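You operate a simulated robot arm through the tools that you are given. There is no shell and no other tool.

You are at the controls of a simulated robot arm. One attempt, no reset.

Task
Put things in order on the top of the steel table. At the end: the green tag (marked "HOLDS") stands on top of the roll of white tape; the silver small steel nozzle from the top of the steel table is on the brown carton; the blue lens wiper stands where the gold brass coupling stood; the gold brass coupling is in the purple crate; whatever was shut is shut again. Leave all else as you found it, and nothing knocked over.

The check looks at the end state, three seconds after you hand in, the way a careful person would. Anything else that was tipped, shoved, dropped, spilled or broken makes it a failure.

Robot
A 6-joint arm with a two-finger parallel gripper, fixed in place. Base frame: the origin is at the foot of the arm, x ahead of it, y to its left, z up; the work surface is at about z = 0. Lengths are in mm, angles in degrees, forces in N, time in s.
With the tool pointing down near the work surface it reaches from about 120 to 500 mm from the base axis. Its first joint turns from -72.0 to 72.0 degrees. Payload 0.65 kg.
The TCP is the grasp point between the finger pads, 25 mm short of the fingertips. In the tool frame z runs along the fingers and y along their closing line. The gripper opens to 76 mm. The fingers are 18 mm wide and 10 mm thick; the gripper's body (36 by 78 mm) begins 45 mm behind the TCP.
Orientation is told as [roll, pitch, yaw] about the base's x, y, z axes, in that order, counted from this pose: with the fingers straight down and closing along the base's y, the tool's x points along the base's -x, its y along +y and its z along -z.

Tools
- The arm moves only by the tool drive_tool. Its argument "steps" is a list of rows, each an object (a shift or turn left out is 0, a gripper value left out holds the last) with "offset": the shift along the tool's x, y, z in mm, a list of three; "dr": the turn, a rotation vector about the tool's x, y, z in rad, a list of three; "claw": the finger opening in mm, from 0 to 76. In form: [{"offset": [dx, dy, dz], "dr": [ax, ay, az], "claw": claw}, ...]. A call has 1 to 20 rows; each row is the pose to reach, as a shift and turn from the pose commanded when the call began, along the tool's axes at that moment. Each row takes 0.2 s and may step no farther than 50 mm and 8.6 degrees from the row before; otherwise, or with a gripper value out of range, the whole call is refused. Where a pose cannot be reached the arm comes as near as it can. A force on the tool above 40 N (or 10 N above the force at the start of the call, whichever is more), or a blocked arm, ends the call early, and 0.2 s more pass. The fingers move at their own pace (about 108 mm/s each) and stop on an object; they squeeze with about 30 N. The grip force told is the motor's: it shows also when the fingers shut on nothing. Time passes only in rows, and 0.2 s behind the last, so rows that repeat a pose let the fingers close. The reply holds the time, the measured pose of the TCP, the force on the tool along the base axes, the opening and the grip force, in the units named above and with some noise, with the torque about the TCP (base axes, N m) and any sound that the robot's microphone picked up.
- Cameras (640 x 400 px; columns grow to the right, rows downward): "scene" is fixed at [67.1, 294.8, 397.8]; the picture's right is [-0.49, -0.87, 0.00], its down [-0.60, 0.33, -0.73] and it looks along [0.64, -0.36, -0.68] (base axes); focal length 214 px, centre (320, 200). "wrist" rides on the gripper at [58, 11, -81] in the tool frame; the picture's right is [-0.18, 0.98, 0.00], its down [-0.75, -0.14, -0.64] and it looks along [-0.63, -0.12, 0.77] (tool axes); focal length 243 px, centre (320, 200).
- get_image(camera): a new picture of that camera. No time passes.
- probe_pixels(camera, pixels): for up to 12 pixels [column, row] of the newest picture of that camera ("zoom" is the newest enlarged one), the place [x, y, z] in the base frame of the surface seen there, good to about 2 mm, but the place of the scene camera against the robot may be out by one fixed shift of up to 12 mm in any direction. No time passes.
- close_up(camera, box): a new picture of the part [left, top, right, bottom] of that camera's present view, enlarged. No time passes.
- sign_off(): hands the job in; it is judged then, once.

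Open the gripper and draw the arm clear of the work before you hand the job in, unless the task says otherwise.

The tools are called after "Emit:" by a JSON object that holds its "op" and its "data". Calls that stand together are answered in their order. drive_tool: Moves the arm, as the interface text tells. Its arguments: {"type":"object","properties":{"steps":{"type":"array","items":{"type":"object","properties":{"offset":{"type":"array","items":{"type":"number"}},"dr":{"type":"array","items":{"type":"number"}},"claw":{"type":"number"}}}}},"required":["steps"]} The other tools are called the same way: get_image (camera) takes a picture; probe_pixels (camera, pixels) gives the place of the surface under pixels of a picture; close_up (camera, box) takes an enlarged picture of a part of a camera's view; sign_off () hands the job in.

At the start:

```text
t: 0.0
position: [211.9, 89.2, 316.6]
orientation: [0.0, 0.0, 0.0]
ft_force: [0.5, -0.5, 0.0]
torque: [-0.03, 0.0, 0.0]
gripper_width: 76.0
finger_force: 0.0
```

scene: 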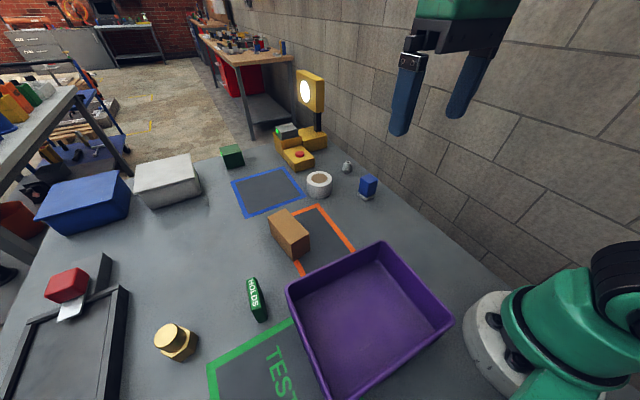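
wrist: 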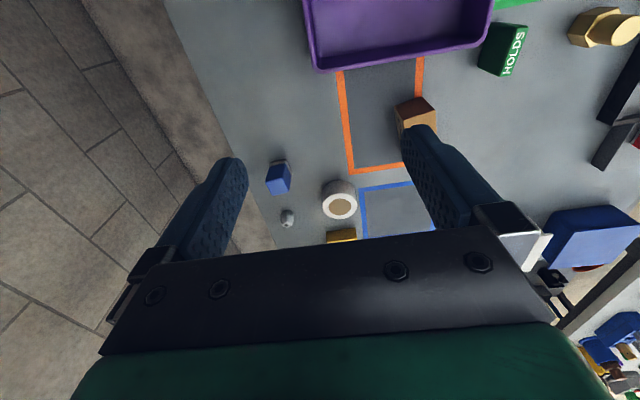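

The scene picture shows the green tag at (257,300), the gold coupling at (176,341), the white tape roll at (319,183), a silver thing at (347,167), a blue item at (367,187), the brown carton at (288,233) and the purple crate at (368,315). I take close-ups to see the details.

Emit:
{"op": "close_up", "data": {"camera": "scene", "box": [220, 60, 420, 185]}}

Emit:
{"op": "close_up", "data": {"camera": "scene", "box": [0, 160, 220, 400]}}

Emit:
{"op": "close_up", "data": {"camera": "scene", "box": [220, 140, 420, 265]}}

```text
3.20 times, centred on (320, 122) of scene
```

zoom: 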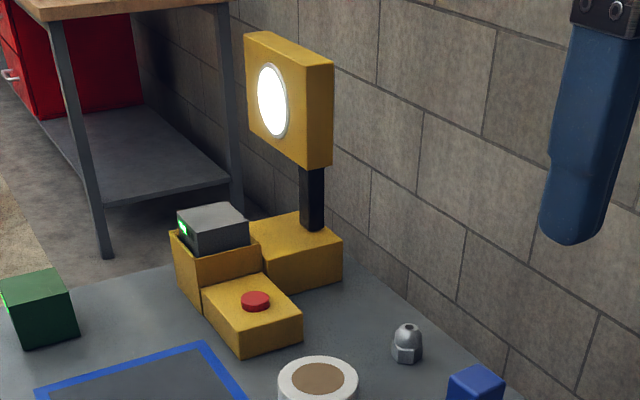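

```text
1.67 times, centred on (110, 280) of scene
```

zoom: 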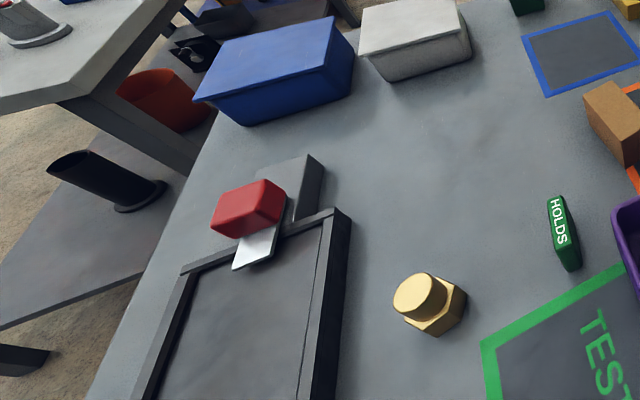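

```text
3.20 times, centred on (320, 202) of scene
```

zoom: 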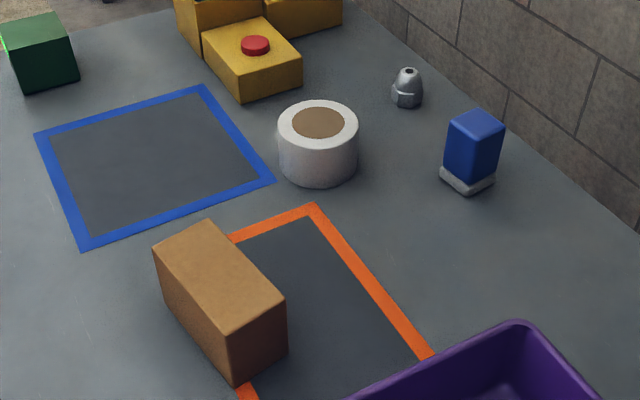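

The zooms show the nozzle at (347,167), the blue wiper with a white foot at (367,187), and the tape at (319,183). I probe the places of the main objects.

Emit:
{"op": "probe_pixels", "data": {"camera": "scene", "pixels": [[347, 163], [347, 172], [367, 180], [366, 198], [319, 178], [318, 196], [286, 225], [290, 247], [252, 282], [262, 320], [168, 334], [188, 358]]}}

Emit:
{"op": "probe_pixels", "data": {"camera": "wrist", "pixels": [[288, 215], [287, 223], [278, 168], [340, 207], [340, 188], [416, 105], [505, 40], [490, 60], [612, 25], [590, 20], [320, 66], [487, 38]]}}

Emit:
{"op": "close_up", "data": {"camera": "wrist", "box": [240, 140, 400, 240]}}

Emit:
{"op": "close_up", "data": {"camera": "wrist", "box": [440, 0, 640, 125]}}

```text
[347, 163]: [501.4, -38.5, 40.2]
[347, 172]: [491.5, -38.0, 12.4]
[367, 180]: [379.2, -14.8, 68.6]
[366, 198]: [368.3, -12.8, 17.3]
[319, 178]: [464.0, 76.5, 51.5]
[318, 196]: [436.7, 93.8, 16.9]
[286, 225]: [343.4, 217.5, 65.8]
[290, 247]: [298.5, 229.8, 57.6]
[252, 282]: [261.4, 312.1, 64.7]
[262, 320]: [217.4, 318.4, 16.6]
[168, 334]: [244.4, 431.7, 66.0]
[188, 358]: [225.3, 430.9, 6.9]
```

```text
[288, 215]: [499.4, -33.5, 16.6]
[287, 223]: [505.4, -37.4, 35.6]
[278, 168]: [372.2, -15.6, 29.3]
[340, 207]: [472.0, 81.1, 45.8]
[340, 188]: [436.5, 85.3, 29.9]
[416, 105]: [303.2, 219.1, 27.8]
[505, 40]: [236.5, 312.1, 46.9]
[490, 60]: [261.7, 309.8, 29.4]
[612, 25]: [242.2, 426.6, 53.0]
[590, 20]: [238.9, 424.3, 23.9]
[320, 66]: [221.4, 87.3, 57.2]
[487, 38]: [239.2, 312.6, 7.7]
```

```text
4.00 times, centred on (320, 190) of wrist
```

zoom: 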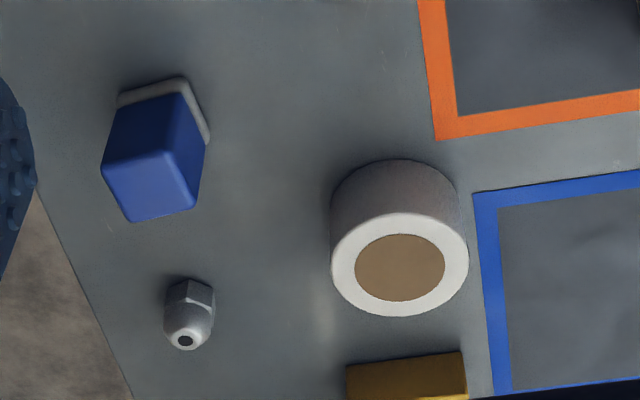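

```text
3.20 times, centred on (540, 62) of wrist
```

zoom: 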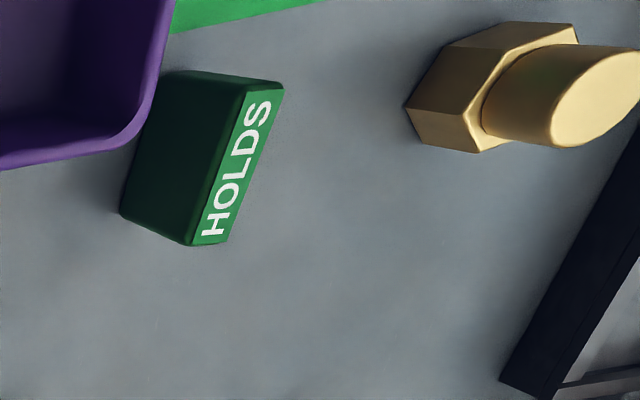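

Most places are clear from the wrist view: nozzle around (502,-35), coupling around (240,427), tag around (240,311). I now probe the surroundings: the wall, the lamp station, the frame with the red grip, and the crate rim.

Emit:
{"op": "probe_pixels", "data": {"camera": "scene", "pixels": [[380, 160], [420, 200], [310, 90], [312, 125], [300, 154], [286, 131], [231, 152], [67, 283], [70, 310], [118, 300], [95, 265], [86, 190]]}}

Emit:
{"op": "probe_pixels", "data": {"camera": "scene", "pixels": [[380, 243], [288, 290], [450, 320], [332, 398], [368, 310], [330, 330], [169, 180], [255, 190], [256, 300], [176, 331], [176, 345], [300, 210]]}}

Emit:
{"op": "close_up", "data": {"camera": "scene", "box": [0, 240, 140, 400]}}

Emit:
{"op": "close_up", "data": {"camera": "scene", "box": [140, 260, 300, 360]}}

```text
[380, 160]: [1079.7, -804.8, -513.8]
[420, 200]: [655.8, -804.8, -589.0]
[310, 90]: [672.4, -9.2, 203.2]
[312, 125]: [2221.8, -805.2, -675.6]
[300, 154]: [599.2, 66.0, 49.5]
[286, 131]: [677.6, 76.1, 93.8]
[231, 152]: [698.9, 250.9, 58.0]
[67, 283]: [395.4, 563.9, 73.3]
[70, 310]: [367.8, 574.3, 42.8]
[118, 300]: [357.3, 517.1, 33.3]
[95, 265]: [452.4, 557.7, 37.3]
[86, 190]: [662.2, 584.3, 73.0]
```

```text
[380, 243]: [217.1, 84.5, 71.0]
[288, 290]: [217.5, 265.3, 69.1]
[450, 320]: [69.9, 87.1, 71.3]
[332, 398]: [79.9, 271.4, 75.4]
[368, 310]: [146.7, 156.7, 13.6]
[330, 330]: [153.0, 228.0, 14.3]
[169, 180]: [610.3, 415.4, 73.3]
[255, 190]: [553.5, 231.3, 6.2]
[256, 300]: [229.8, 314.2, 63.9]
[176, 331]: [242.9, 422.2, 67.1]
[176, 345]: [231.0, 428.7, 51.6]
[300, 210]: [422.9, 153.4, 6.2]
```

```text
2.50 times, centred on (70, 320) of scene
```

zoom: 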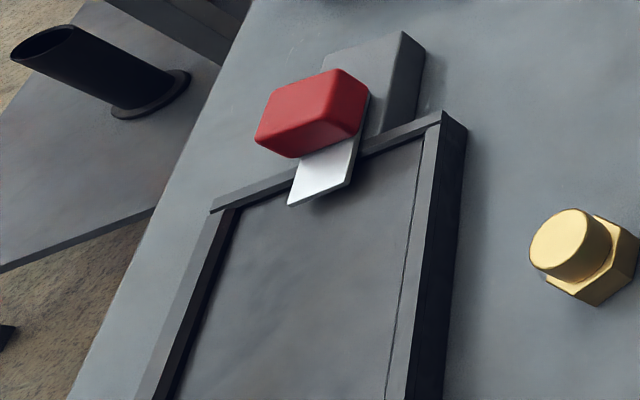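

```text
4.00 times, centred on (220, 310) of scene
```

zoom: 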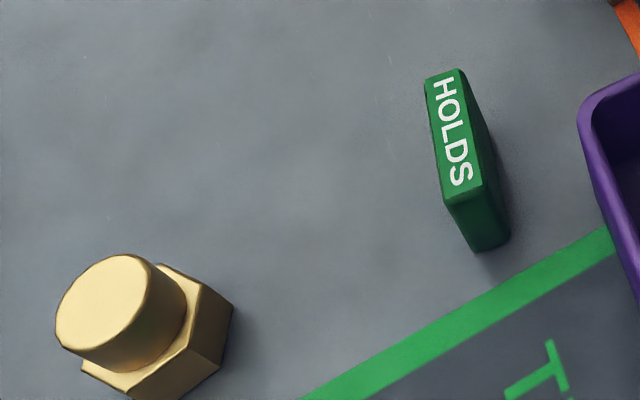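

Wall readings lie at y=-805, so the wall is far off and the table is open on that side. I move the arm high over toward the coupling near (240,427) for a closer look with the wrist camera.

Emit:
{"op": "drive_tool", "data": {"steps": [{"offset": [-2, 38, 13]}, {"offset": [-3, 76, 26]}, {"offset": [-5, 114, 39]}, {"offset": [-7, 152, 52]}, {"offset": [-8, 190, 65]}, {"offset": [-8, 228, 78]}, {"offset": [-8, 266, 91]}, {"offset": [-8, 304, 104]}, {"offset": [-8, 338, 116]}, {"offset": [-8, 338, 116]}]}}

Emit:
{"op": "get_image", "data": {"camera": "wrist"}}

Emit:
{"op": "get_image", "data": {"camera": "scene"}}

```text
t: 2.2
position: [213.9, 417.3, 193.4]
orientation: [0.0, 0.0, -0.1]
ft_force: [0.4, 0.2, 0.7]
torque: [0.0, -0.01, 0.04]
gripper_width: 76.0
finger_force: 0.1
out of reach, approached as far as the arm can: row 9, 10
```

```text
taken
```

wrist: 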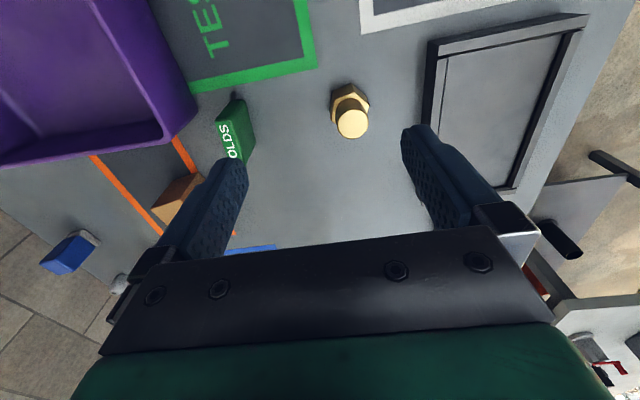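

```text
taken
```

scene: 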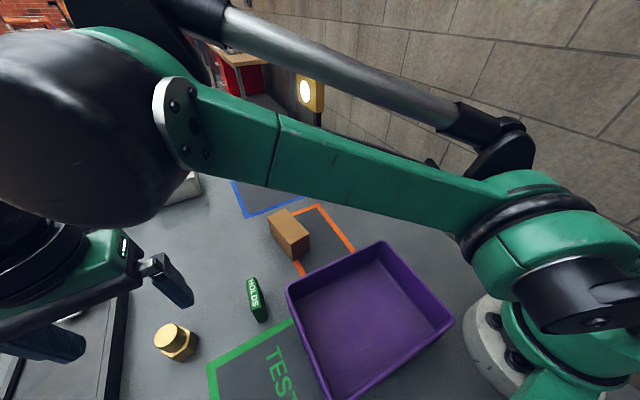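

The arm stopped at (214,417,193), its reach limit at this height; the wrist view shows the coupling at (350,110). I zoom in on it and probe it.

Emit:
{"op": "close_up", "data": {"camera": "wrist", "box": [310, 70, 390, 150]}}

Emit:
{"op": "probe_pixels", "data": {"camera": "wrist", "pixels": [[338, 122], [366, 122], [352, 110], [352, 136], [352, 123], [331, 101], [348, 84], [369, 98], [345, 92], [330, 115], [400, 110], [390, 60]]}}

```text
5.00 times, centred on (350, 110) of wrist
```

zoom: 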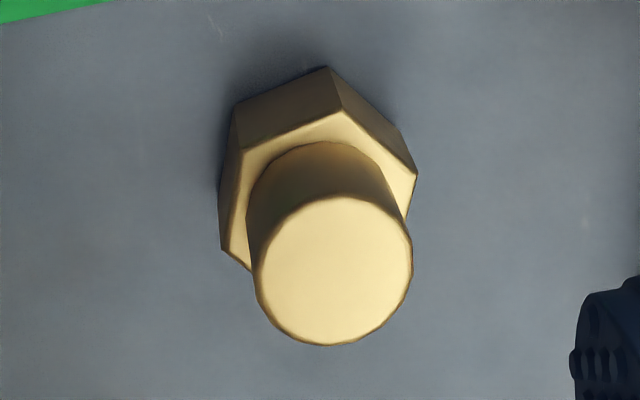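

```text
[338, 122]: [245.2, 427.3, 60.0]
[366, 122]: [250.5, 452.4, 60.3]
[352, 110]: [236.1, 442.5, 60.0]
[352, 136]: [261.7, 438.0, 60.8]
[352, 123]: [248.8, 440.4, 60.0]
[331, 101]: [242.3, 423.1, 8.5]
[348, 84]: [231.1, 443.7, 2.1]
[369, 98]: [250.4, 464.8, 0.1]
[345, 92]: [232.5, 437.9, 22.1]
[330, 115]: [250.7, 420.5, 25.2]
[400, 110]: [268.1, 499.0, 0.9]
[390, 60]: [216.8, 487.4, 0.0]
```

The coupling's cap centres near (249.5,441,60), about 29 mm across, radius 507 mm from the base. I probe the hex collar's height in the zoom picture so that I know where the fingertips may go.

Emit:
{"op": "probe_pixels", "data": {"camera": "zoom", "pixels": [[236, 215], [390, 165], [300, 136], [235, 235], [238, 155], [333, 112], [412, 180], [222, 248], [228, 112], [328, 70], [335, 270], [275, 190]]}}

```text
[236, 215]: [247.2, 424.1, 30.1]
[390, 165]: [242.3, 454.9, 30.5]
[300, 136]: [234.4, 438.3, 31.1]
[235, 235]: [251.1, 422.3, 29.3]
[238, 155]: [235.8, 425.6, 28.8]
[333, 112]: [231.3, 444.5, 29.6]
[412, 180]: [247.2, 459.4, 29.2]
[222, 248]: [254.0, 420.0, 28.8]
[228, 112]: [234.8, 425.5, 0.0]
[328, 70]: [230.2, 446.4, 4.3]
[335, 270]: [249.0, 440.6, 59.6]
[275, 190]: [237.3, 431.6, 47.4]
```

The hex collar ends at z=30 and the cap runs from 30 to 60 with a 14.5 mm radius. I turn the tool by 60.5° of yaw so the fingers close across the radial line, while drawing slightly in.

Emit:
{"op": "drive_tool", "data": {"steps": [{"offset": [5, -7, 10], "dr": [0, 0, -0.132]}, {"offset": [10, -15, 20], "dr": [0, 0, -0.264]}, {"offset": [10, -15, 20], "dr": [0, 0, -0.396]}, {"offset": [10, -15, 20], "dr": [0, 0, -0.528]}, {"offset": [10, -15, 20], "dr": [0, 0, -0.66]}, {"offset": [10, -15, 20], "dr": [0, 0, -0.792]}, {"offset": [10, -15, 20], "dr": [0, 0, -0.924]}, {"offset": [10, -15, 20], "dr": [0, 0, -1.056]}, {"offset": [10, -15, 20], "dr": [0, 0, -1.056]}]}}

Emit:
{"op": "get_image", "data": {"camera": "wrist"}}

```text
t: 4.2
position: [207.1, 400.8, 174.4]
orientation: [0.0, 0.0, 60.6]
ft_force: [0.5, -0.8, -0.2]
torque: [0.02, 0.05, 0.0]
gripper_width: 75.9
finger_force: 0.0
```

```text
taken
```

wrist: 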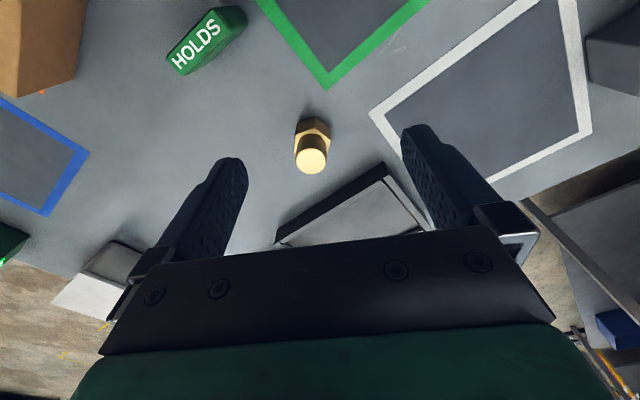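

The tool is now at (207,401,174) with yaw 60.6; the coupling is at (311,145) in the picture, straight ahead along the radial line. I line up sideways and lower to about z=95, still short of it.

Emit:
{"op": "drive_tool", "data": {"steps": [{"offset": [-10, -8, 20]}, {"offset": [-20, -17.4, 45]}, {"offset": [-30, -17.4, 70]}, {"offset": [-40, -17.4, 80]}, {"offset": [-40, -17.4, 80]}]}}

Emit:
{"op": "get_image", "data": {"camera": "wrist"}}

```text
t: 5.4
position: [240.1, 428.7, 93.9]
orientation: [0.0, 0.0, 60.5]
ft_force: [0.7, -0.2, 0.8]
torque: [0.0, 0.0, -0.01]
gripper_width: 76.2
finger_force: 0.0
```

```text
taken
```

wrist: 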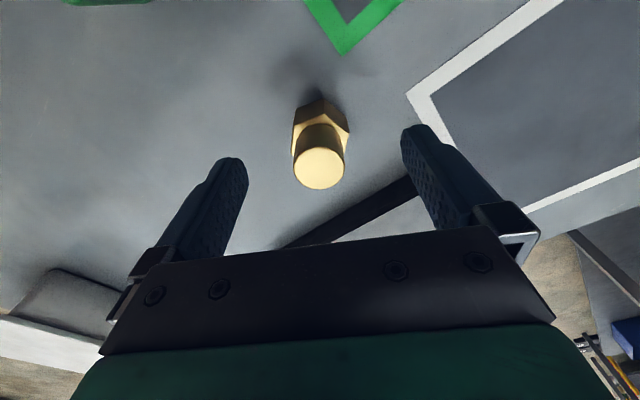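

At (240,429,94) the coupling's cap is at (319,168). I probe its cap and edges again for a finer centre.

Emit:
{"op": "probe_pixels", "data": {"camera": "wrist", "pixels": [[319, 168], [296, 168], [342, 168], [319, 150], [319, 186], [294, 130], [346, 130], [320, 104], [400, 190], [310, 130]]}}

```text
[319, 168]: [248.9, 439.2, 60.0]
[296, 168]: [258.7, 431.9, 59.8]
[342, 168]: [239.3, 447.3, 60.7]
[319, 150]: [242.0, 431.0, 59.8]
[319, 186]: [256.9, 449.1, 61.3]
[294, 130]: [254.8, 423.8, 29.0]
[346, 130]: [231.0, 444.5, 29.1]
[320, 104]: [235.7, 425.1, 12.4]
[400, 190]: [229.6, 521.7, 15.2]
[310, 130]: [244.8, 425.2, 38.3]
```

The cap's centre comes to (249.2,439.8). I lower to z=57 while sliding 14 mm outward so the cap lies between the open fingers, tips just above the hex.

Emit:
{"op": "drive_tool", "data": {"steps": [{"offset": [-4, -2.5, 10]}, {"offset": [-8, -2.5, 22]}, {"offset": [-12, -2.5, 32]}, {"offset": [-14.1, -2.5, 36.5]}, {"offset": [-14.1, -2.5, 36.5]}]}}

Emit:
{"op": "get_image", "data": {"camera": "wrist"}}

```text
t: 6.6
position: [248.0, 432.9, 59.9]
orientation: [0.0, -0.1, 60.5]
ft_force: [-0.2, -0.1, -0.2]
torque: [0.02, 0.03, 0.01]
gripper_width: 75.9
finger_force: 0.0
out of reach, approached as far as the arm can: row 3, 4, 5
```

```text
taken
```

wrist: 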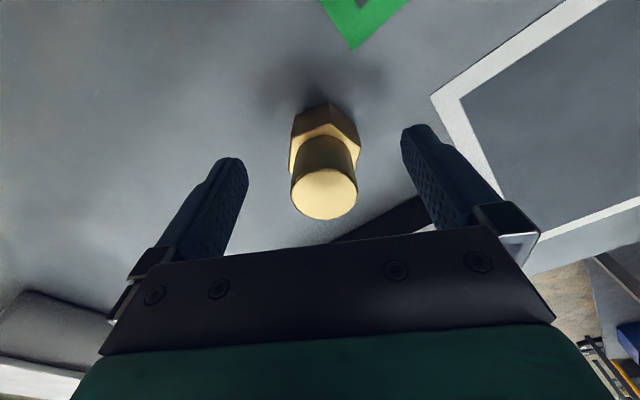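

The upright tool stops at R=499 while the cap is at R=505.5, so I tilt the tool about 7° outward around its closing axis to gain reach and centre the pads on the cap at z=58.5.

Emit:
{"op": "drive_tool", "data": {"steps": [{"offset": [0, 1, 0], "dr": [0, -0.06, 0]}, {"offset": [0, 2.3, 0], "dr": [0, -0.12, 0]}, {"offset": [-3, 2.3, 0.7], "dr": [0, -0.12, 0]}, {"offset": [-6.6, 2.3, 1.4], "dr": [0, -0.12, 0]}, {"offset": [-6.6, 2.3, 1.4], "dr": [0, -0.12, 0]}]}}

Emit:
{"op": "get_image", "data": {"camera": "wrist"}}

```text
t: 7.8
position: [248.1, 442.3, 56.9]
orientation: [0.0, -6.9, 60.5]
ft_force: [-0.7, -0.2, -0.1]
torque: [0.02, -0.02, 0.0]
gripper_width: 75.8
finger_force: 0.1
```

```text
taken
```

wrist: 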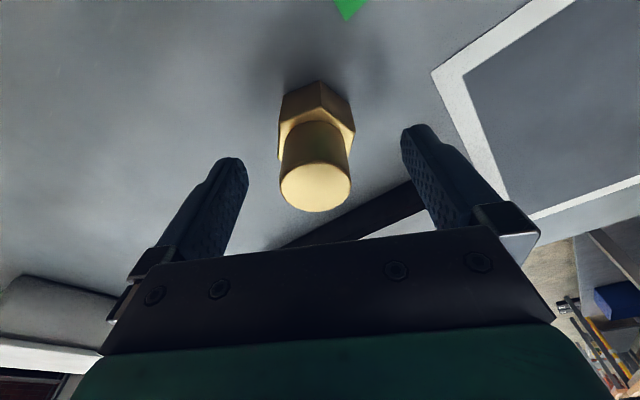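

The TCP projects to about (319,184) and the cap's top centre is at (316,187), so the grip is centred. I close the fingers on the cap.

Emit:
{"op": "drive_tool", "data": {"steps": [{"claw": 32}, {"claw": 20}, {"claw": 15}, {"claw": 15}]}}

Emit:
{"op": "get_image", "data": {"camera": "wrist"}}

```text
t: 8.8
position: [246.8, 440.2, 57.0]
orientation: [0.0, -6.9, 60.5]
ft_force: [-0.3, -1.0, 0.1]
torque: [-0.01, 0.02, -0.02]
gripper_width: 28.7
finger_force: 30.5
```

```text
taken
```

wrist: 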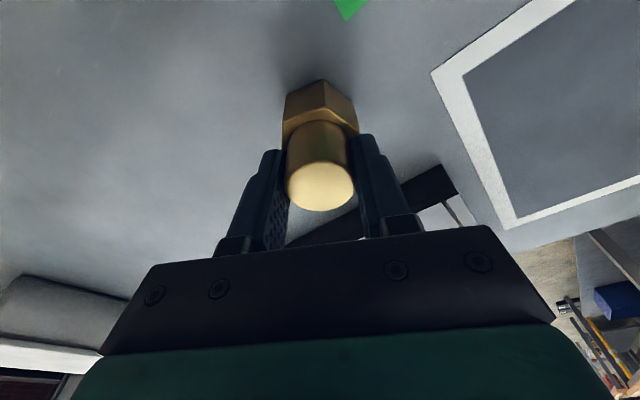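

The grip holds at 28.7 mm with 30 N. I lift straight up a little first to check that the coupling comes along.

Emit:
{"op": "drive_tool", "data": {"steps": [{"offset": [-1.2, 0, -9.9]}, {"offset": [-3.6, 0, -29.8]}, {"offset": [22.6, 0, -63.2]}, {"offset": [48.8, 0, -96.6]}, {"offset": [48.8, 0, -96.6]}]}}

Emit:
{"op": "get_image", "data": {"camera": "wrist"}}

Emit:
{"op": "get_image", "data": {"camera": "scene"}}

```text
t: 10.0
position: [216.4, 389.3, 146.7]
orientation: [0.0, -6.9, 60.5]
ft_force: [0.5, -0.1, -1.3]
torque: [0.02, -0.02, 0.01]
gripper_width: 29.0
finger_force: 29.7
```

```text
taken
```

wrist: 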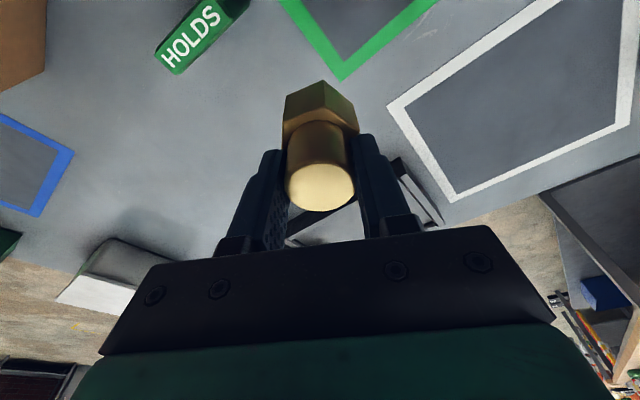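

```text
taken
```

scene: 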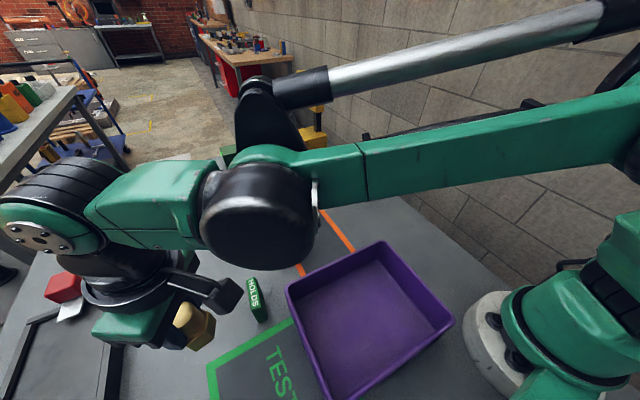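

The coupling hangs well in the fingers at z≈147, bottom at about 90, above the tag and the crate rim. I carry it inward over the crate's middle near (150,190).

Emit:
{"op": "drive_tool", "data": {"steps": [{"offset": [41.5, -8, -7]}, {"offset": [82.8, -16, -15]}, {"offset": [124.5, -24, -20.1]}, {"offset": [166.2, -32, -25.1]}, {"offset": [204, -40, -29.7]}, {"offset": [204, -40, -29.7]}]}}

Emit:
{"op": "get_image", "data": {"camera": "wrist"}}

Emit:
{"op": "get_image", "data": {"camera": "scene"}}

```text
t: 11.4
position: [150.3, 188.8, 150.3]
orientation: [0.0, -6.9, 60.5]
ft_force: [0.9, 0.0, -1.4]
torque: [-0.02, 0.02, 0.04]
gripper_width: 29.0
finger_force: 30.1
```

```text
taken
```

wrist: 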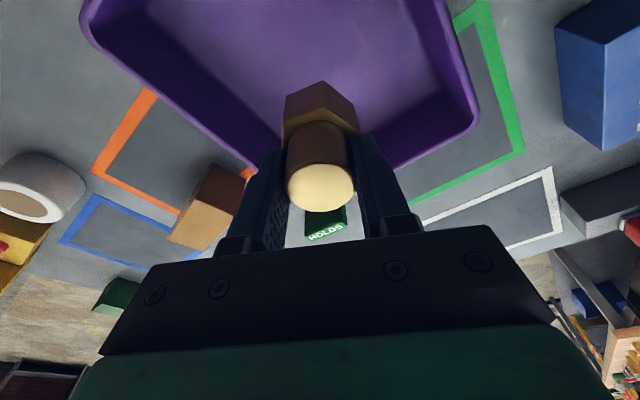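

```text
taken
```

scene: 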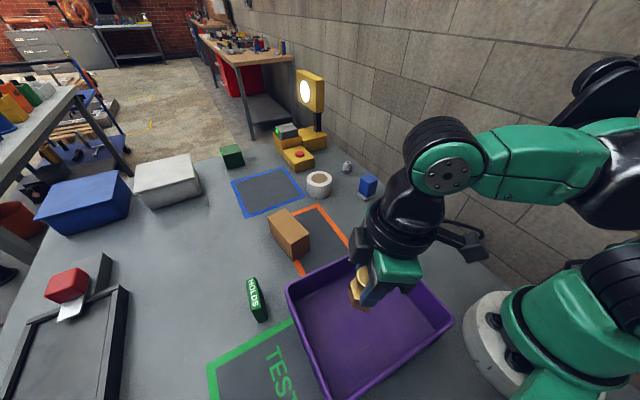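

The coupling is over the crate; I probe the crate's floor and rims in the wrist picture to settle the lowering depth and side clearance.

Emit:
{"op": "probe_pixels", "data": {"camera": "wrist", "pixels": [[280, 60], [400, 60], [250, 90], [380, 130], [90, 15], [478, 115], [240, 160], [400, 155], [440, 5], [200, 20], [225, 110], [450, 80]]}}

```text
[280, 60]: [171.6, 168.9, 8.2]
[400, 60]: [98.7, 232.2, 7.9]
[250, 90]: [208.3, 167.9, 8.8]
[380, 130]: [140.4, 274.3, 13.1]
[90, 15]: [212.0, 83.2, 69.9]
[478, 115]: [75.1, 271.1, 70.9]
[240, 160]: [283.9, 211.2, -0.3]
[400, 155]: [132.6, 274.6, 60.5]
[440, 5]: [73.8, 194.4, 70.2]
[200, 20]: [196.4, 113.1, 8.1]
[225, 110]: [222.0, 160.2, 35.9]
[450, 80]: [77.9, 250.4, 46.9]
```

Crate floor is at z=8 and the rims are 60+ mm away on every side. I lower the coupling about 82 mm, slowing at the end to feel the floor.

Emit:
{"op": "drive_tool", "data": {"steps": [{"offset": [3.6, 0, 29.8]}, {"offset": [7.2, 0, 59.6]}, {"offset": [9, 0, 74.5]}, {"offset": [9.4, 0, 78.4]}, {"offset": [9.7, 0, 80.4]}, {"offset": [9.8, 0, 81.4]}, {"offset": [9.8, 0, 81.4]}]}}

Emit:
{"op": "get_image", "data": {"camera": "scene"}}

```text
t: 13.0
position: [153.6, 187.6, 68.4]
orientation: [-0.1, -6.9, 60.5]
ft_force: [-0.6, -0.2, -2.2]
torque: [0.05, 0.02, -0.01]
gripper_width: 28.6
finger_force: 30.6
```

```text
taken
```

scene: 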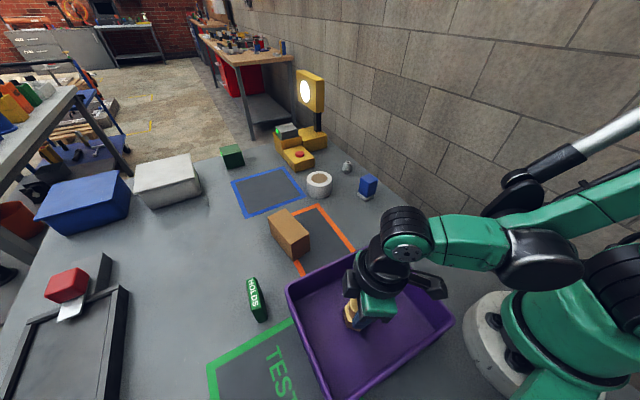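

No contact force yet at z=68.4, so I go on down by single millimetres until the force shows the floor.

Emit:
{"op": "drive_tool", "data": {"steps": [{"offset": [0.12, 0, 1]}, {"offset": [0.24, 0, 2]}, {"offset": [0.24, 0, 2]}]}}

```text
t: 13.8
position: [151.3, 188.4, 67.5]
orientation: [0.0, -6.9, 60.5]
ft_force: [-0.5, 0.8, -1.7]
torque: [-0.01, 0.03, -0.02]
gripper_width: 28.5
finger_force: 30.1
```

Still only the coupling's weight (-1.7 N); I lower two more millimetres.

Emit:
{"op": "drive_tool", "data": {"steps": [{"offset": [0.12, 0, 1]}, {"offset": [0.24, 0, 2]}, {"offset": [0.24, 0, 2]}]}}

```text
t: 14.6
position: [151.6, 188.5, 66.3]
orientation: [0.0, -6.8, 60.5]
ft_force: [0.4, -1.0, -1.7]
torque: [-0.04, 0.01, -0.04]
gripper_width: 28.7
finger_force: 30.0
```

No floor contact yet at z≈66; I step down two more millimetres.

Emit:
{"op": "drive_tool", "data": {"steps": [{"offset": [0.12, 0, 1]}, {"offset": [0.24, 0, 2]}, {"offset": [0.24, 0, 2]}]}}

```text
t: 15.3
position: [152.3, 188.1, 63.7]
orientation: [-0.1, -6.9, 60.5]
ft_force: [-1.3, -3.0, 25.1]
torque: [-0.05, 0.02, -0.04]
gripper_width: 28.6
finger_force: 29.7
stopped in row 3: the force on the tool passed its limit at 41 N (the readings are from after the stop); the commanded pose is now the measured one
```

The coupling touched the crate's floor (force now 25 N). I ease up half a millimetre, open the fingers and rise straight up.

Emit:
{"op": "drive_tool", "data": {"steps": [{"offset": [-0.07, 0, -0.6]}, {"offset": [-0.07, 0, -0.6], "claw": 40}, {"offset": [-0.07, 0, -0.6], "claw": 56}, {"offset": [-0.07, 0, -0.6], "claw": 60}, {"offset": [-2.4, 0, -20]}, {"offset": [-6, 0, -50]}, {"offset": [-10.8, 0, -90]}, {"offset": [-10.8, 0, -90]}]}}

Emit:
{"op": "get_image", "data": {"camera": "wrist"}}

Emit:
{"op": "get_image", "data": {"camera": "scene"}}

```text
t: 17.1
position: [150.8, 188.1, 155.8]
orientation: [0.0, -6.9, 60.5]
ft_force: [0.5, 0.3, -0.6]
torque: [-0.01, -0.01, -0.01]
gripper_width: 60.0
finger_force: 0.1
```

```text
taken
```

wrist: 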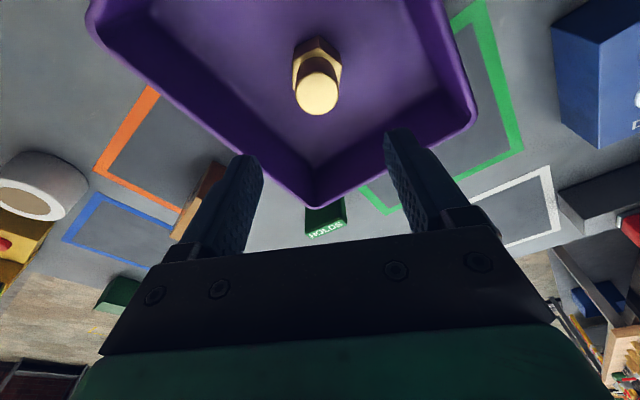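

```text
taken
```

scene: 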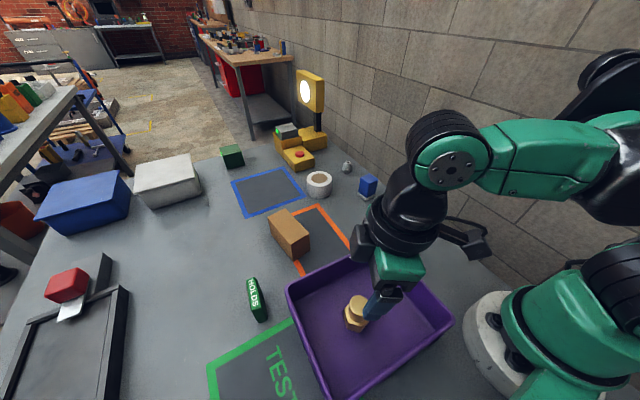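

The coupling stands upright in the crate at (318,75) of the wrist picture. Next I swing toward the blue wiper, keeping the 7° tilt and turning the yaw to about -2°, to view it from near (270,-14,176).

Emit:
{"op": "drive_tool", "data": {"steps": [{"offset": [14.25, -25.4, -4.2], "dr": [0.0163, 0, 0.1354]}, {"offset": [28.5, -50.8, -8.5], "dr": [0.0327, 0, 0.2708]}, {"offset": [42.75, -76.2, -12.7], "dr": [0.049, 0, 0.4062]}, {"offset": [57, -101.6, -17], "dr": [0.0653, 0, 0.5416]}, {"offset": [71.25, -126.9, -21.2], "dr": [0.0816, 0, 0.677]}, {"offset": [85.5, -152.3, -25.4], "dr": [0.098, 0, 0.8124]}, {"offset": [99.75, -177.7, -29.7], "dr": [0.1143, 0, 0.9478]}, {"offset": [114, -203.1, -33.9], "dr": [0.1306, 0, 1.0832]}, {"offset": [114, -203.1, -33.9], "dr": [0.1306, 0, 1.0832]}]}}

Emit:
{"op": "get_image", "data": {"camera": "wrist"}}

Emit:
{"op": "get_image", "data": {"camera": "scene"}}

```text
t: 19.1
position: [270.9, -12.9, 174.2]
orientation: [0.0, -6.9, -2.1]
ft_force: [-0.5, 0.5, -0.6]
torque: [0.01, 0.0, 0.02]
gripper_width: 60.2
finger_force: 0.1
```

```text
taken
```

wrist: 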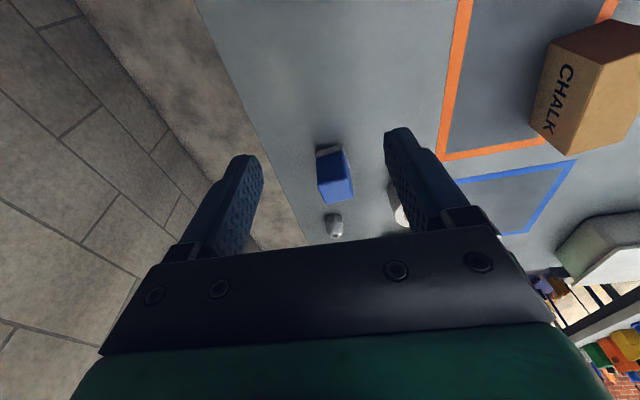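

```text
taken
```

scene: 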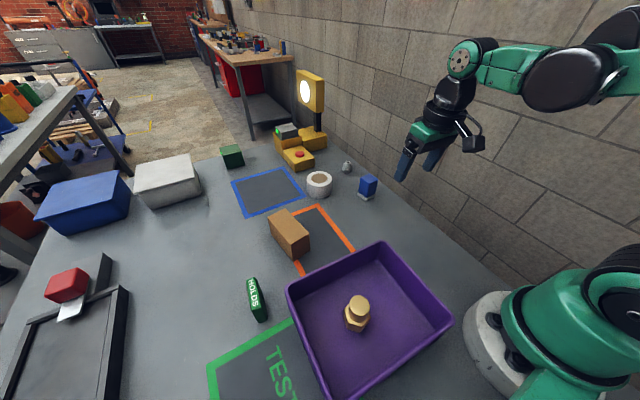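

The wiper is at (335,173) and the nozzle at (333,222) in the wrist picture. I zoom in on the wiper.

Emit:
{"op": "close_up", "data": {"camera": "wrist", "box": [280, 130, 400, 250]}}

```text
3.33 times, centred on (340, 190) of wrist
```

zoom: 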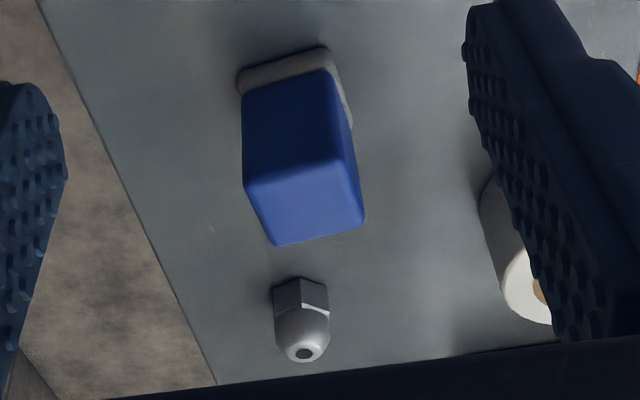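

Emit:
{"op": "probe_pixels", "data": {"camera": "zoom", "pixels": [[248, 190], [342, 163], [360, 215], [278, 242], [305, 200], [246, 110], [325, 75], [238, 88], [322, 50], [353, 125], [293, 130], [303, 353]]}}

```text
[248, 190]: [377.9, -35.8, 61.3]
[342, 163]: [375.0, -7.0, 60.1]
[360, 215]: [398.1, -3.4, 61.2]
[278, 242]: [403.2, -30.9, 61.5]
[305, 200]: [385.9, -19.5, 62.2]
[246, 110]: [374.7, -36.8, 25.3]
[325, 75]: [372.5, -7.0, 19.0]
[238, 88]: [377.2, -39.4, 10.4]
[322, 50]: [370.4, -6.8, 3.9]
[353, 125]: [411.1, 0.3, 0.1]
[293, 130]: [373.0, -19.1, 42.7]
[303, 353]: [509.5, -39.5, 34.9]
```

The wiper's blue body is about 26 by 30 mm, centred at (388.5,-19.3), top at z=62, turned about 8.5°, and its white foot is 12 mm high. I turn the yaw to 8.5° and go above it to z=110.

Emit:
{"op": "drive_tool", "data": {"steps": [{"offset": [-27.3, -0.5, 19.5], "dr": [-0.0055, 0, -0.0459]}, {"offset": [-54.6, -1, 39], "dr": [-0.011, 0, -0.0918]}, {"offset": [-81.9, -1.6, 58.4], "dr": [-0.0166, 0, -0.1378]}, {"offset": [-109.2, -2.1, 77.9], "dr": [-0.0221, 0, -0.1837]}, {"offset": [-109.2, -2.1, 77.9], "dr": [-0.0221, 0, -0.1837]}]}}

Emit:
{"op": "get_image", "data": {"camera": "wrist"}}

```text
t: 20.3
position: [388.1, -18.2, 111.4]
orientation: [0.1, -6.9, 8.6]
ft_force: [0.7, 0.1, -0.5]
torque: [0.02, 0.0, -0.03]
gripper_width: 60.0
finger_force: 0.0
```

```text
taken
```

wrist: 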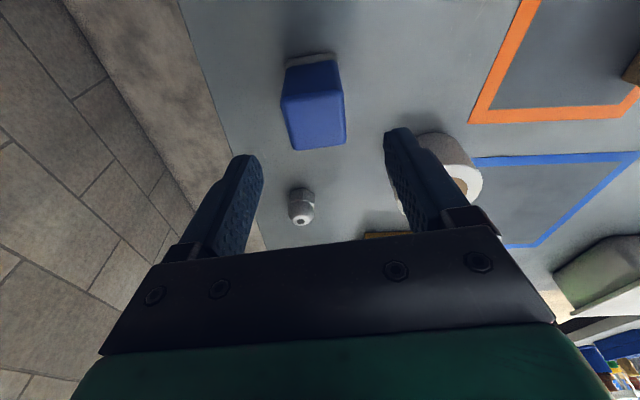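

I probe the wiper's top corners in this nearer picture to refine the centre and angle.

Emit:
{"op": "probe_pixels", "data": {"camera": "wrist", "pixels": [[284, 104], [340, 95], [343, 140], [296, 147], [315, 120], [290, 125], [341, 118], [312, 99], [320, 143], [285, 65], [336, 60]]}}

```text
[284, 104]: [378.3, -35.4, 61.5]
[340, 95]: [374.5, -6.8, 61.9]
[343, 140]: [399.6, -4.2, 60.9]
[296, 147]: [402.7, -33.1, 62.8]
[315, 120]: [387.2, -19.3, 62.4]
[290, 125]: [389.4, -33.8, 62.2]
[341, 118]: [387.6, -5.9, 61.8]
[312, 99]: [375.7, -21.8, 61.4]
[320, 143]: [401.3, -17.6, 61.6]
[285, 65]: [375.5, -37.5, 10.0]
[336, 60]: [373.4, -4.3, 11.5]
```

Refined: centre (388.8,-19.9), turn about 6.5°. I correct the yaw by -2° and lower to z≈42 with the open fingers on either side of the body.

Emit:
{"op": "drive_tool", "data": {"steps": [{"offset": [2.7, -0.6, 22.7], "dr": [0.0042, 0, 0.0347]}, {"offset": [5.4, -0.6, 45.4], "dr": [0.0042, 0, 0.0347]}, {"offset": [7, -0.6, 59], "dr": [0.0042, 0, 0.0347]}, {"offset": [8, -0.6, 68], "dr": [0.0042, 0, 0.0347]}, {"offset": [8, -0.6, 68], "dr": [0.0042, 0, 0.0347]}]}}

Emit:
{"op": "get_image", "data": {"camera": "wrist"}}

```text
t: 21.5
position: [389.2, -21.7, 41.8]
orientation: [0.0, -6.9, 6.6]
ft_force: [-0.1, 0.7, -0.6]
torque: [0.01, -0.02, -0.02]
gripper_width: 60.2
finger_force: 0.2
```

```text
taken
```

wrist: 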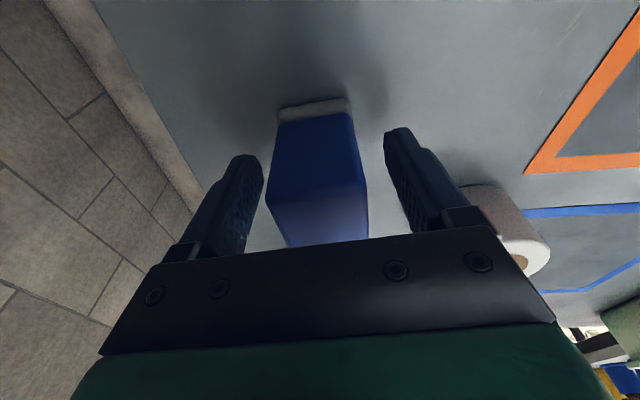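

The wiper is centred between the fingers, tips clear of the foot and the tape well outside. I close the fingers.

Emit:
{"op": "drive_tool", "data": {"steps": [{"claw": 34}, {"claw": 20}, {"claw": 15}, {"claw": 15}]}}

Emit:
{"op": "get_image", "data": {"camera": "wrist"}}

```text
t: 22.5
position: [388.1, -21.7, 42.2]
orientation: [0.1, -6.9, 6.6]
ft_force: [0.6, -0.1, 0.8]
torque: [-0.03, 0.0, 0.02]
gripper_width: 33.3
finger_force: 29.8
```

```text
taken
```

wrist: 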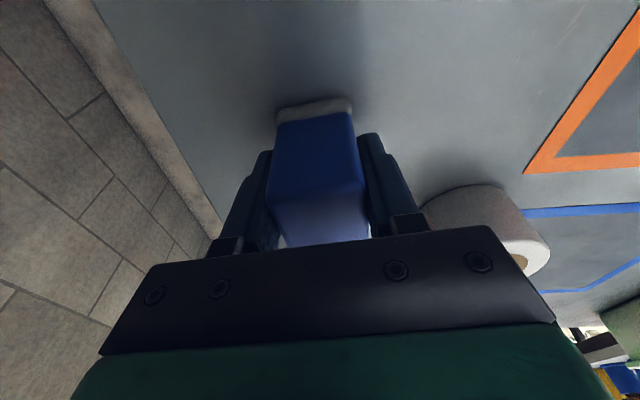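

The wiper is held at 33.3 mm opening. I lift it straight up and then draw it inward to about z=152.

Emit:
{"op": "drive_tool", "data": {"steps": [{"offset": [-1.2, 0, -9.9]}, {"offset": [-4.8, 0, -39.7]}, {"offset": [15.2, 0, -82.4]}, {"offset": [41.4, 0, -115.8]}, {"offset": [41.4, 0, -115.8]}]}}

Emit:
{"op": "get_image", "data": {"camera": "wrist"}}

```text
t: 23.7
position: [330.6, -26.6, 152.6]
orientation: [0.0, -6.9, 6.6]
ft_force: [0.5, -0.6, 0.0]
torque: [0.01, -0.02, 0.0]
gripper_width: 33.4
finger_force: 30.1
```

```text
taken
```

wrist: 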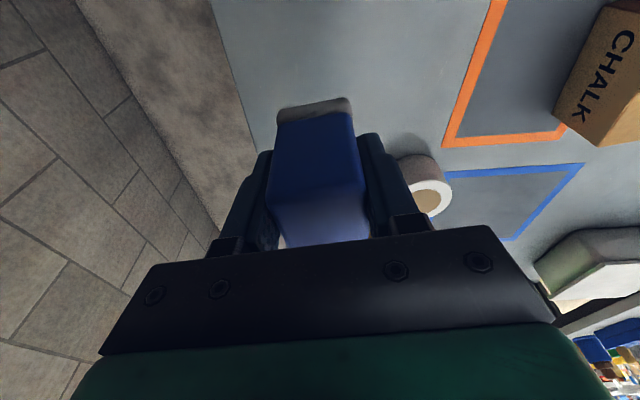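

The wiper hangs clear at z≈152 with its bottom near 110. I carry it in one sweep to (222,392), turning the yaw to 60.5° on the way, above every object.

Emit:
{"op": "drive_tool", "data": {"steps": [{"offset": [6.2, 42.8, -0.8], "dr": [-0.0113, 0, -0.0934]}, {"offset": [12.3, 85.6, -1.5], "dr": [-0.0225, 0, -0.1868]}, {"offset": [18.5, 128.4, -2.3], "dr": [-0.0338, 0, -0.2802]}, {"offset": [24.7, 171.2, -3], "dr": [-0.045, 0, -0.3736]}, {"offset": [30.9, 214, -3.8], "dr": [-0.0563, 0, -0.467]}, {"offset": [37, 256.9, -4.5], "dr": [-0.0676, 0, -0.5603]}, {"offset": [43.2, 299.7, -5.3], "dr": [-0.0788, 0, -0.6537]}, {"offset": [49.4, 342.5, -6], "dr": [-0.0901, 0, -0.7471]}, {"offset": [55.5, 385.3, -6.8], "dr": [-0.1013, 0, -0.8405]}, {"offset": [61.7, 428.1, -7.5], "dr": [-0.1126, 0, -0.9339]}, {"offset": [61.7, 428.1, -7.5], "dr": [-0.1126, 0, -0.9339]}]}}

Emit:
{"op": "get_image", "data": {"camera": "wrist"}}

Emit:
{"op": "get_image", "data": {"camera": "scene"}}

```text
t: 26.1
position: [221.1, 393.0, 149.3]
orientation: [0.0, -6.9, 60.6]
ft_force: [-0.3, 0.1, -0.7]
torque: [0.0, -0.01, -0.02]
gripper_width: 33.3
finger_force: 30.0
```

```text
taken
```

wrist: 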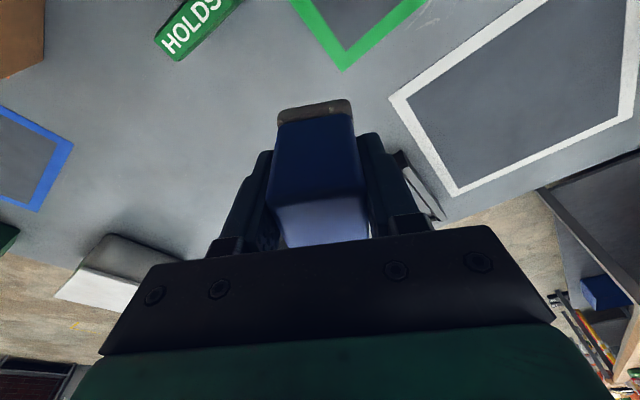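

```text
taken
```

scene: 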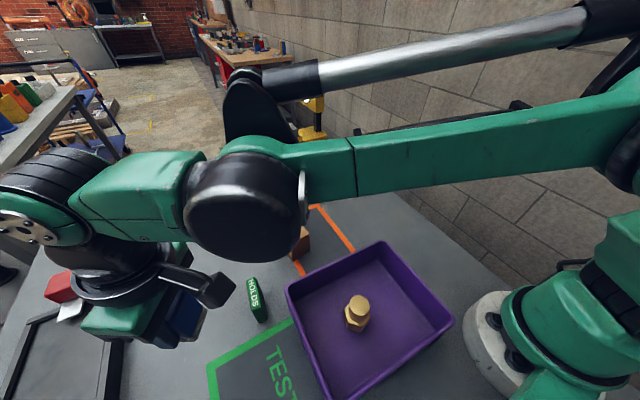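

Now at (221,393,149), I move outward and down to stand the wiper over the coupling's old spot (249.2,439.8), stopping at about z=49 before the touch-down.

Emit:
{"op": "drive_tool", "data": {"steps": [{"offset": [-10.1, -0.4, 41.5]}, {"offset": [-25.8, -1, 78.7]}, {"offset": [-43.4, -1.4, 96]}, {"offset": [-42.2, -1.4, 105.9]}, {"offset": [-42.2, -1.4, 105.9]}]}}

Emit:
{"op": "get_image", "data": {"camera": "wrist"}}

```text
t: 27.3
position: [250.1, 438.2, 52.2]
orientation: [0.1, -6.8, 60.4]
ft_force: [0.3, -0.3, -1.3]
torque: [0.03, -0.02, 0.0]
gripper_width: 33.2
finger_force: 30.3
```

```text
taken
```

wrist: 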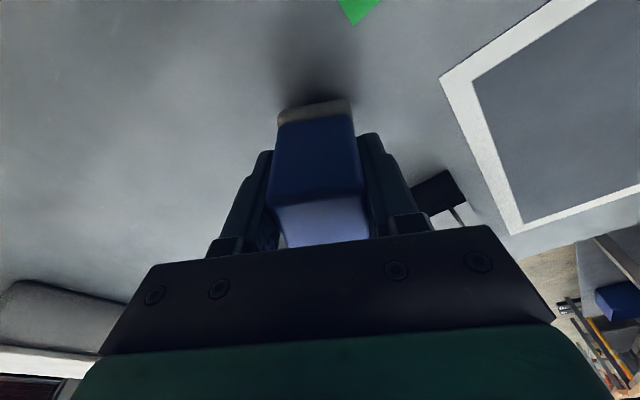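

The tool is at (250,438,52), matching the view from the coupling grip. I lower in small steps to feel the table.

Emit:
{"op": "drive_tool", "data": {"steps": [{"offset": [0.5, 0, 4]}, {"offset": [0.7, 0, 6]}, {"offset": [0.8, 0, 7]}, {"offset": [0.8, 0, 7]}]}}

```text
t: 28.3
position: [250.4, 438.7, 44.1]
orientation: [0.1, -7.0, 60.5]
ft_force: [0.5, 0.1, -0.4]
torque: [0.03, 0.01, 0.01]
gripper_width: 33.2
finger_force: 30.2
```

No contact yet at z≈44; I continue one millimetre at a time.

Emit:
{"op": "drive_tool", "data": {"steps": [{"offset": [0.12, 0, 1]}, {"offset": [0.18, 0, 1.5]}, {"offset": [0.18, 0, 1.5]}]}}

```text
t: 29.1
position: [251.0, 439.3, 43.6]
orientation: [0.1, -6.9, 60.5]
ft_force: [0.3, -0.9, -0.3]
torque: [0.0, 0.02, 0.03]
gripper_width: 33.3
finger_force: 30.2
```

Still free; I lower by half millimetres to meet the table softly.

Emit:
{"op": "drive_tool", "data": {"steps": [{"offset": [0.06, 0, 0.5]}, {"offset": [0.06, 0, 0.5]}]}}

Emit:
{"op": "drive_tool", "data": {"steps": [{"offset": [0.06, 0, 0.5]}, {"offset": [0.06, 0, 0.5]}]}}

```text
t: 29.7
position: [250.0, 439.3, 42.2]
orientation: [0.0, -7.0, 60.6]
ft_force: [0.1, 0.2, -0.3]
torque: [-0.03, 0.0, -0.02]
gripper_width: 33.4
finger_force: 30.0
```

```text
t: 30.3
position: [250.8, 440.2, 41.0]
orientation: [0.0, -7.0, 60.5]
ft_force: [-0.6, -0.3, 0.3]
torque: [-0.03, -0.01, 0.0]
gripper_width: 33.1
finger_force: 30.1
```

The measured height is about 41-42 with no clear push yet; two more half-millimetre steps.

Emit:
{"op": "drive_tool", "data": {"steps": [{"offset": [0.06, 0, 0.5]}, {"offset": [0.06, 0, 0.5]}]}}

Emit:
{"op": "get_image", "data": {"camera": "wrist"}}

```text
t: 30.9
position: [251.3, 439.1, 41.2]
orientation: [0.0, -6.9, 60.5]
ft_force: [-0.4, -1.7, 6.8]
torque: [-0.05, 0.04, -0.01]
gripper_width: 33.5
finger_force: 30.4
```

```text
taken
```

wrist: 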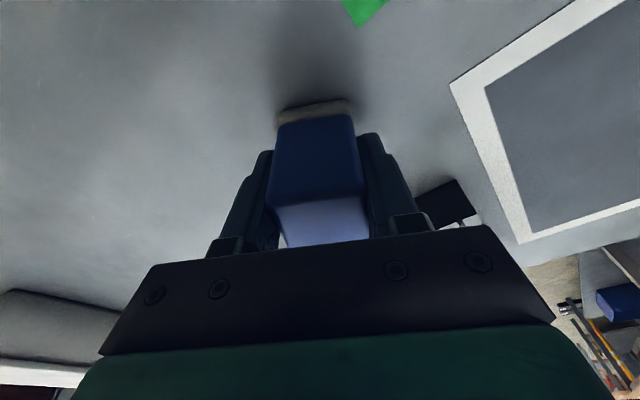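

The force reads 6.8 N upward: the wiper stands on the table. I open the fingers and rise straight up, then draw inward.

Emit:
{"op": "drive_tool", "data": {"steps": [{"claw": 45}, {"claw": 60}, {"claw": 62}, {"offset": [-2.4, 0, -19.9], "claw": 62}, {"offset": [-4.8, 0, -39.7]}, {"offset": [-7.2, 0, -59.6]}, {"offset": [20.2, 0, -83]}, {"offset": [60.1, 0, -97.7]}, {"offset": [60.1, 0, -97.7]}]}}

Emit:
{"op": "get_image", "data": {"camera": "wrist"}}

Emit:
{"op": "get_image", "data": {"camera": "scene"}}

```text
t: 32.9
position: [218.4, 378.8, 131.8]
orientation: [0.1, -6.9, 60.6]
ft_force: [1.4, 0.5, -0.3]
torque: [0.03, -0.01, -0.03]
gripper_width: 62.0
finger_force: 0.1
```

```text
taken
```

wrist: 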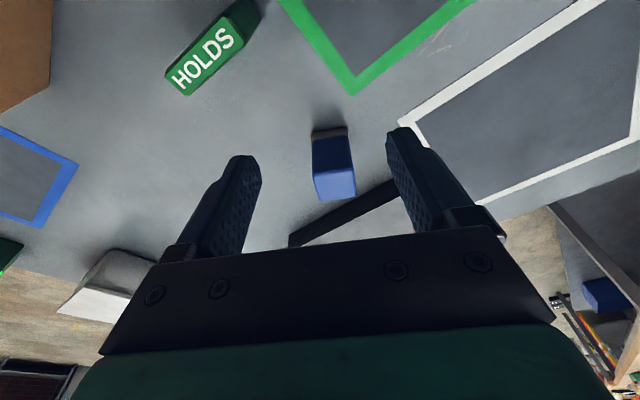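

```text
taken
```

scene: 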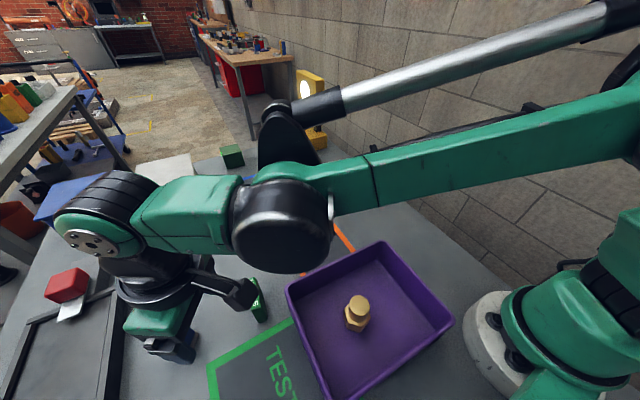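

The wiper stands free at (334,165) in the wrist picture. I probe its top to confirm where it stands, and look at the tag at (212,45).

Emit:
{"op": "probe_pixels", "data": {"camera": "wrist", "pixels": [[314, 178], [351, 172], [355, 192], [320, 198], [335, 185], [168, 78], [188, 94], [247, 38], [228, 22], [208, 58], [248, 5], [252, 20]]}}

Emit:
{"op": "close_up", "data": {"camera": "wrist", "box": [140, 0, 300, 100]}}

```text
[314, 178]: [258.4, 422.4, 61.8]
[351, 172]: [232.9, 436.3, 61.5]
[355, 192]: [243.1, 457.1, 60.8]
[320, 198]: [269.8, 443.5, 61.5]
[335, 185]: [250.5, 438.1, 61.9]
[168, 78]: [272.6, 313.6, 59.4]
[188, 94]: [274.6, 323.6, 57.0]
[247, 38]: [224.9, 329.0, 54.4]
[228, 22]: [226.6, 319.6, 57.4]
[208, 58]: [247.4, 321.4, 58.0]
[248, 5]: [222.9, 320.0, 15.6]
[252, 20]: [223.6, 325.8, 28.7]
```

```text
4.00 times, centred on (220, 50) of wrist
```

zoom: 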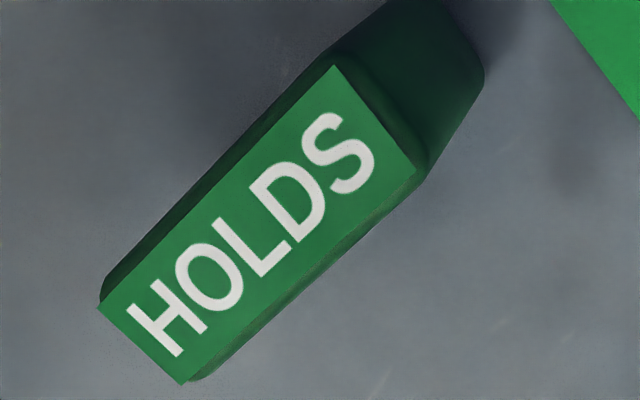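

The wiper stands at (251,439.8), within 2 mm of the coupling's spot. The tag's top is centred near (249.7,321.4) at z=58 with its long side about -7° off x. I straighten the tool and draw back and up a little first.

Emit:
{"op": "drive_tool", "data": {"steps": [{"offset": [28.6, 0, -13.5], "dr": [0, 0.06, 0]}, {"offset": [57.2, 0, -27.1], "dr": [0, 0.12, 0]}, {"offset": [57.2, 0, -27.1], "dr": [0, 0.12, 0]}]}}

```text
t: 33.7
position: [186.2, 327.3, 152.4]
orientation: [-0.1, -0.1, 60.5]
ft_force: [-0.3, 0.1, 1.1]
torque: [-0.02, 0.01, -0.03]
gripper_width: 62.0
finger_force: 0.0
```

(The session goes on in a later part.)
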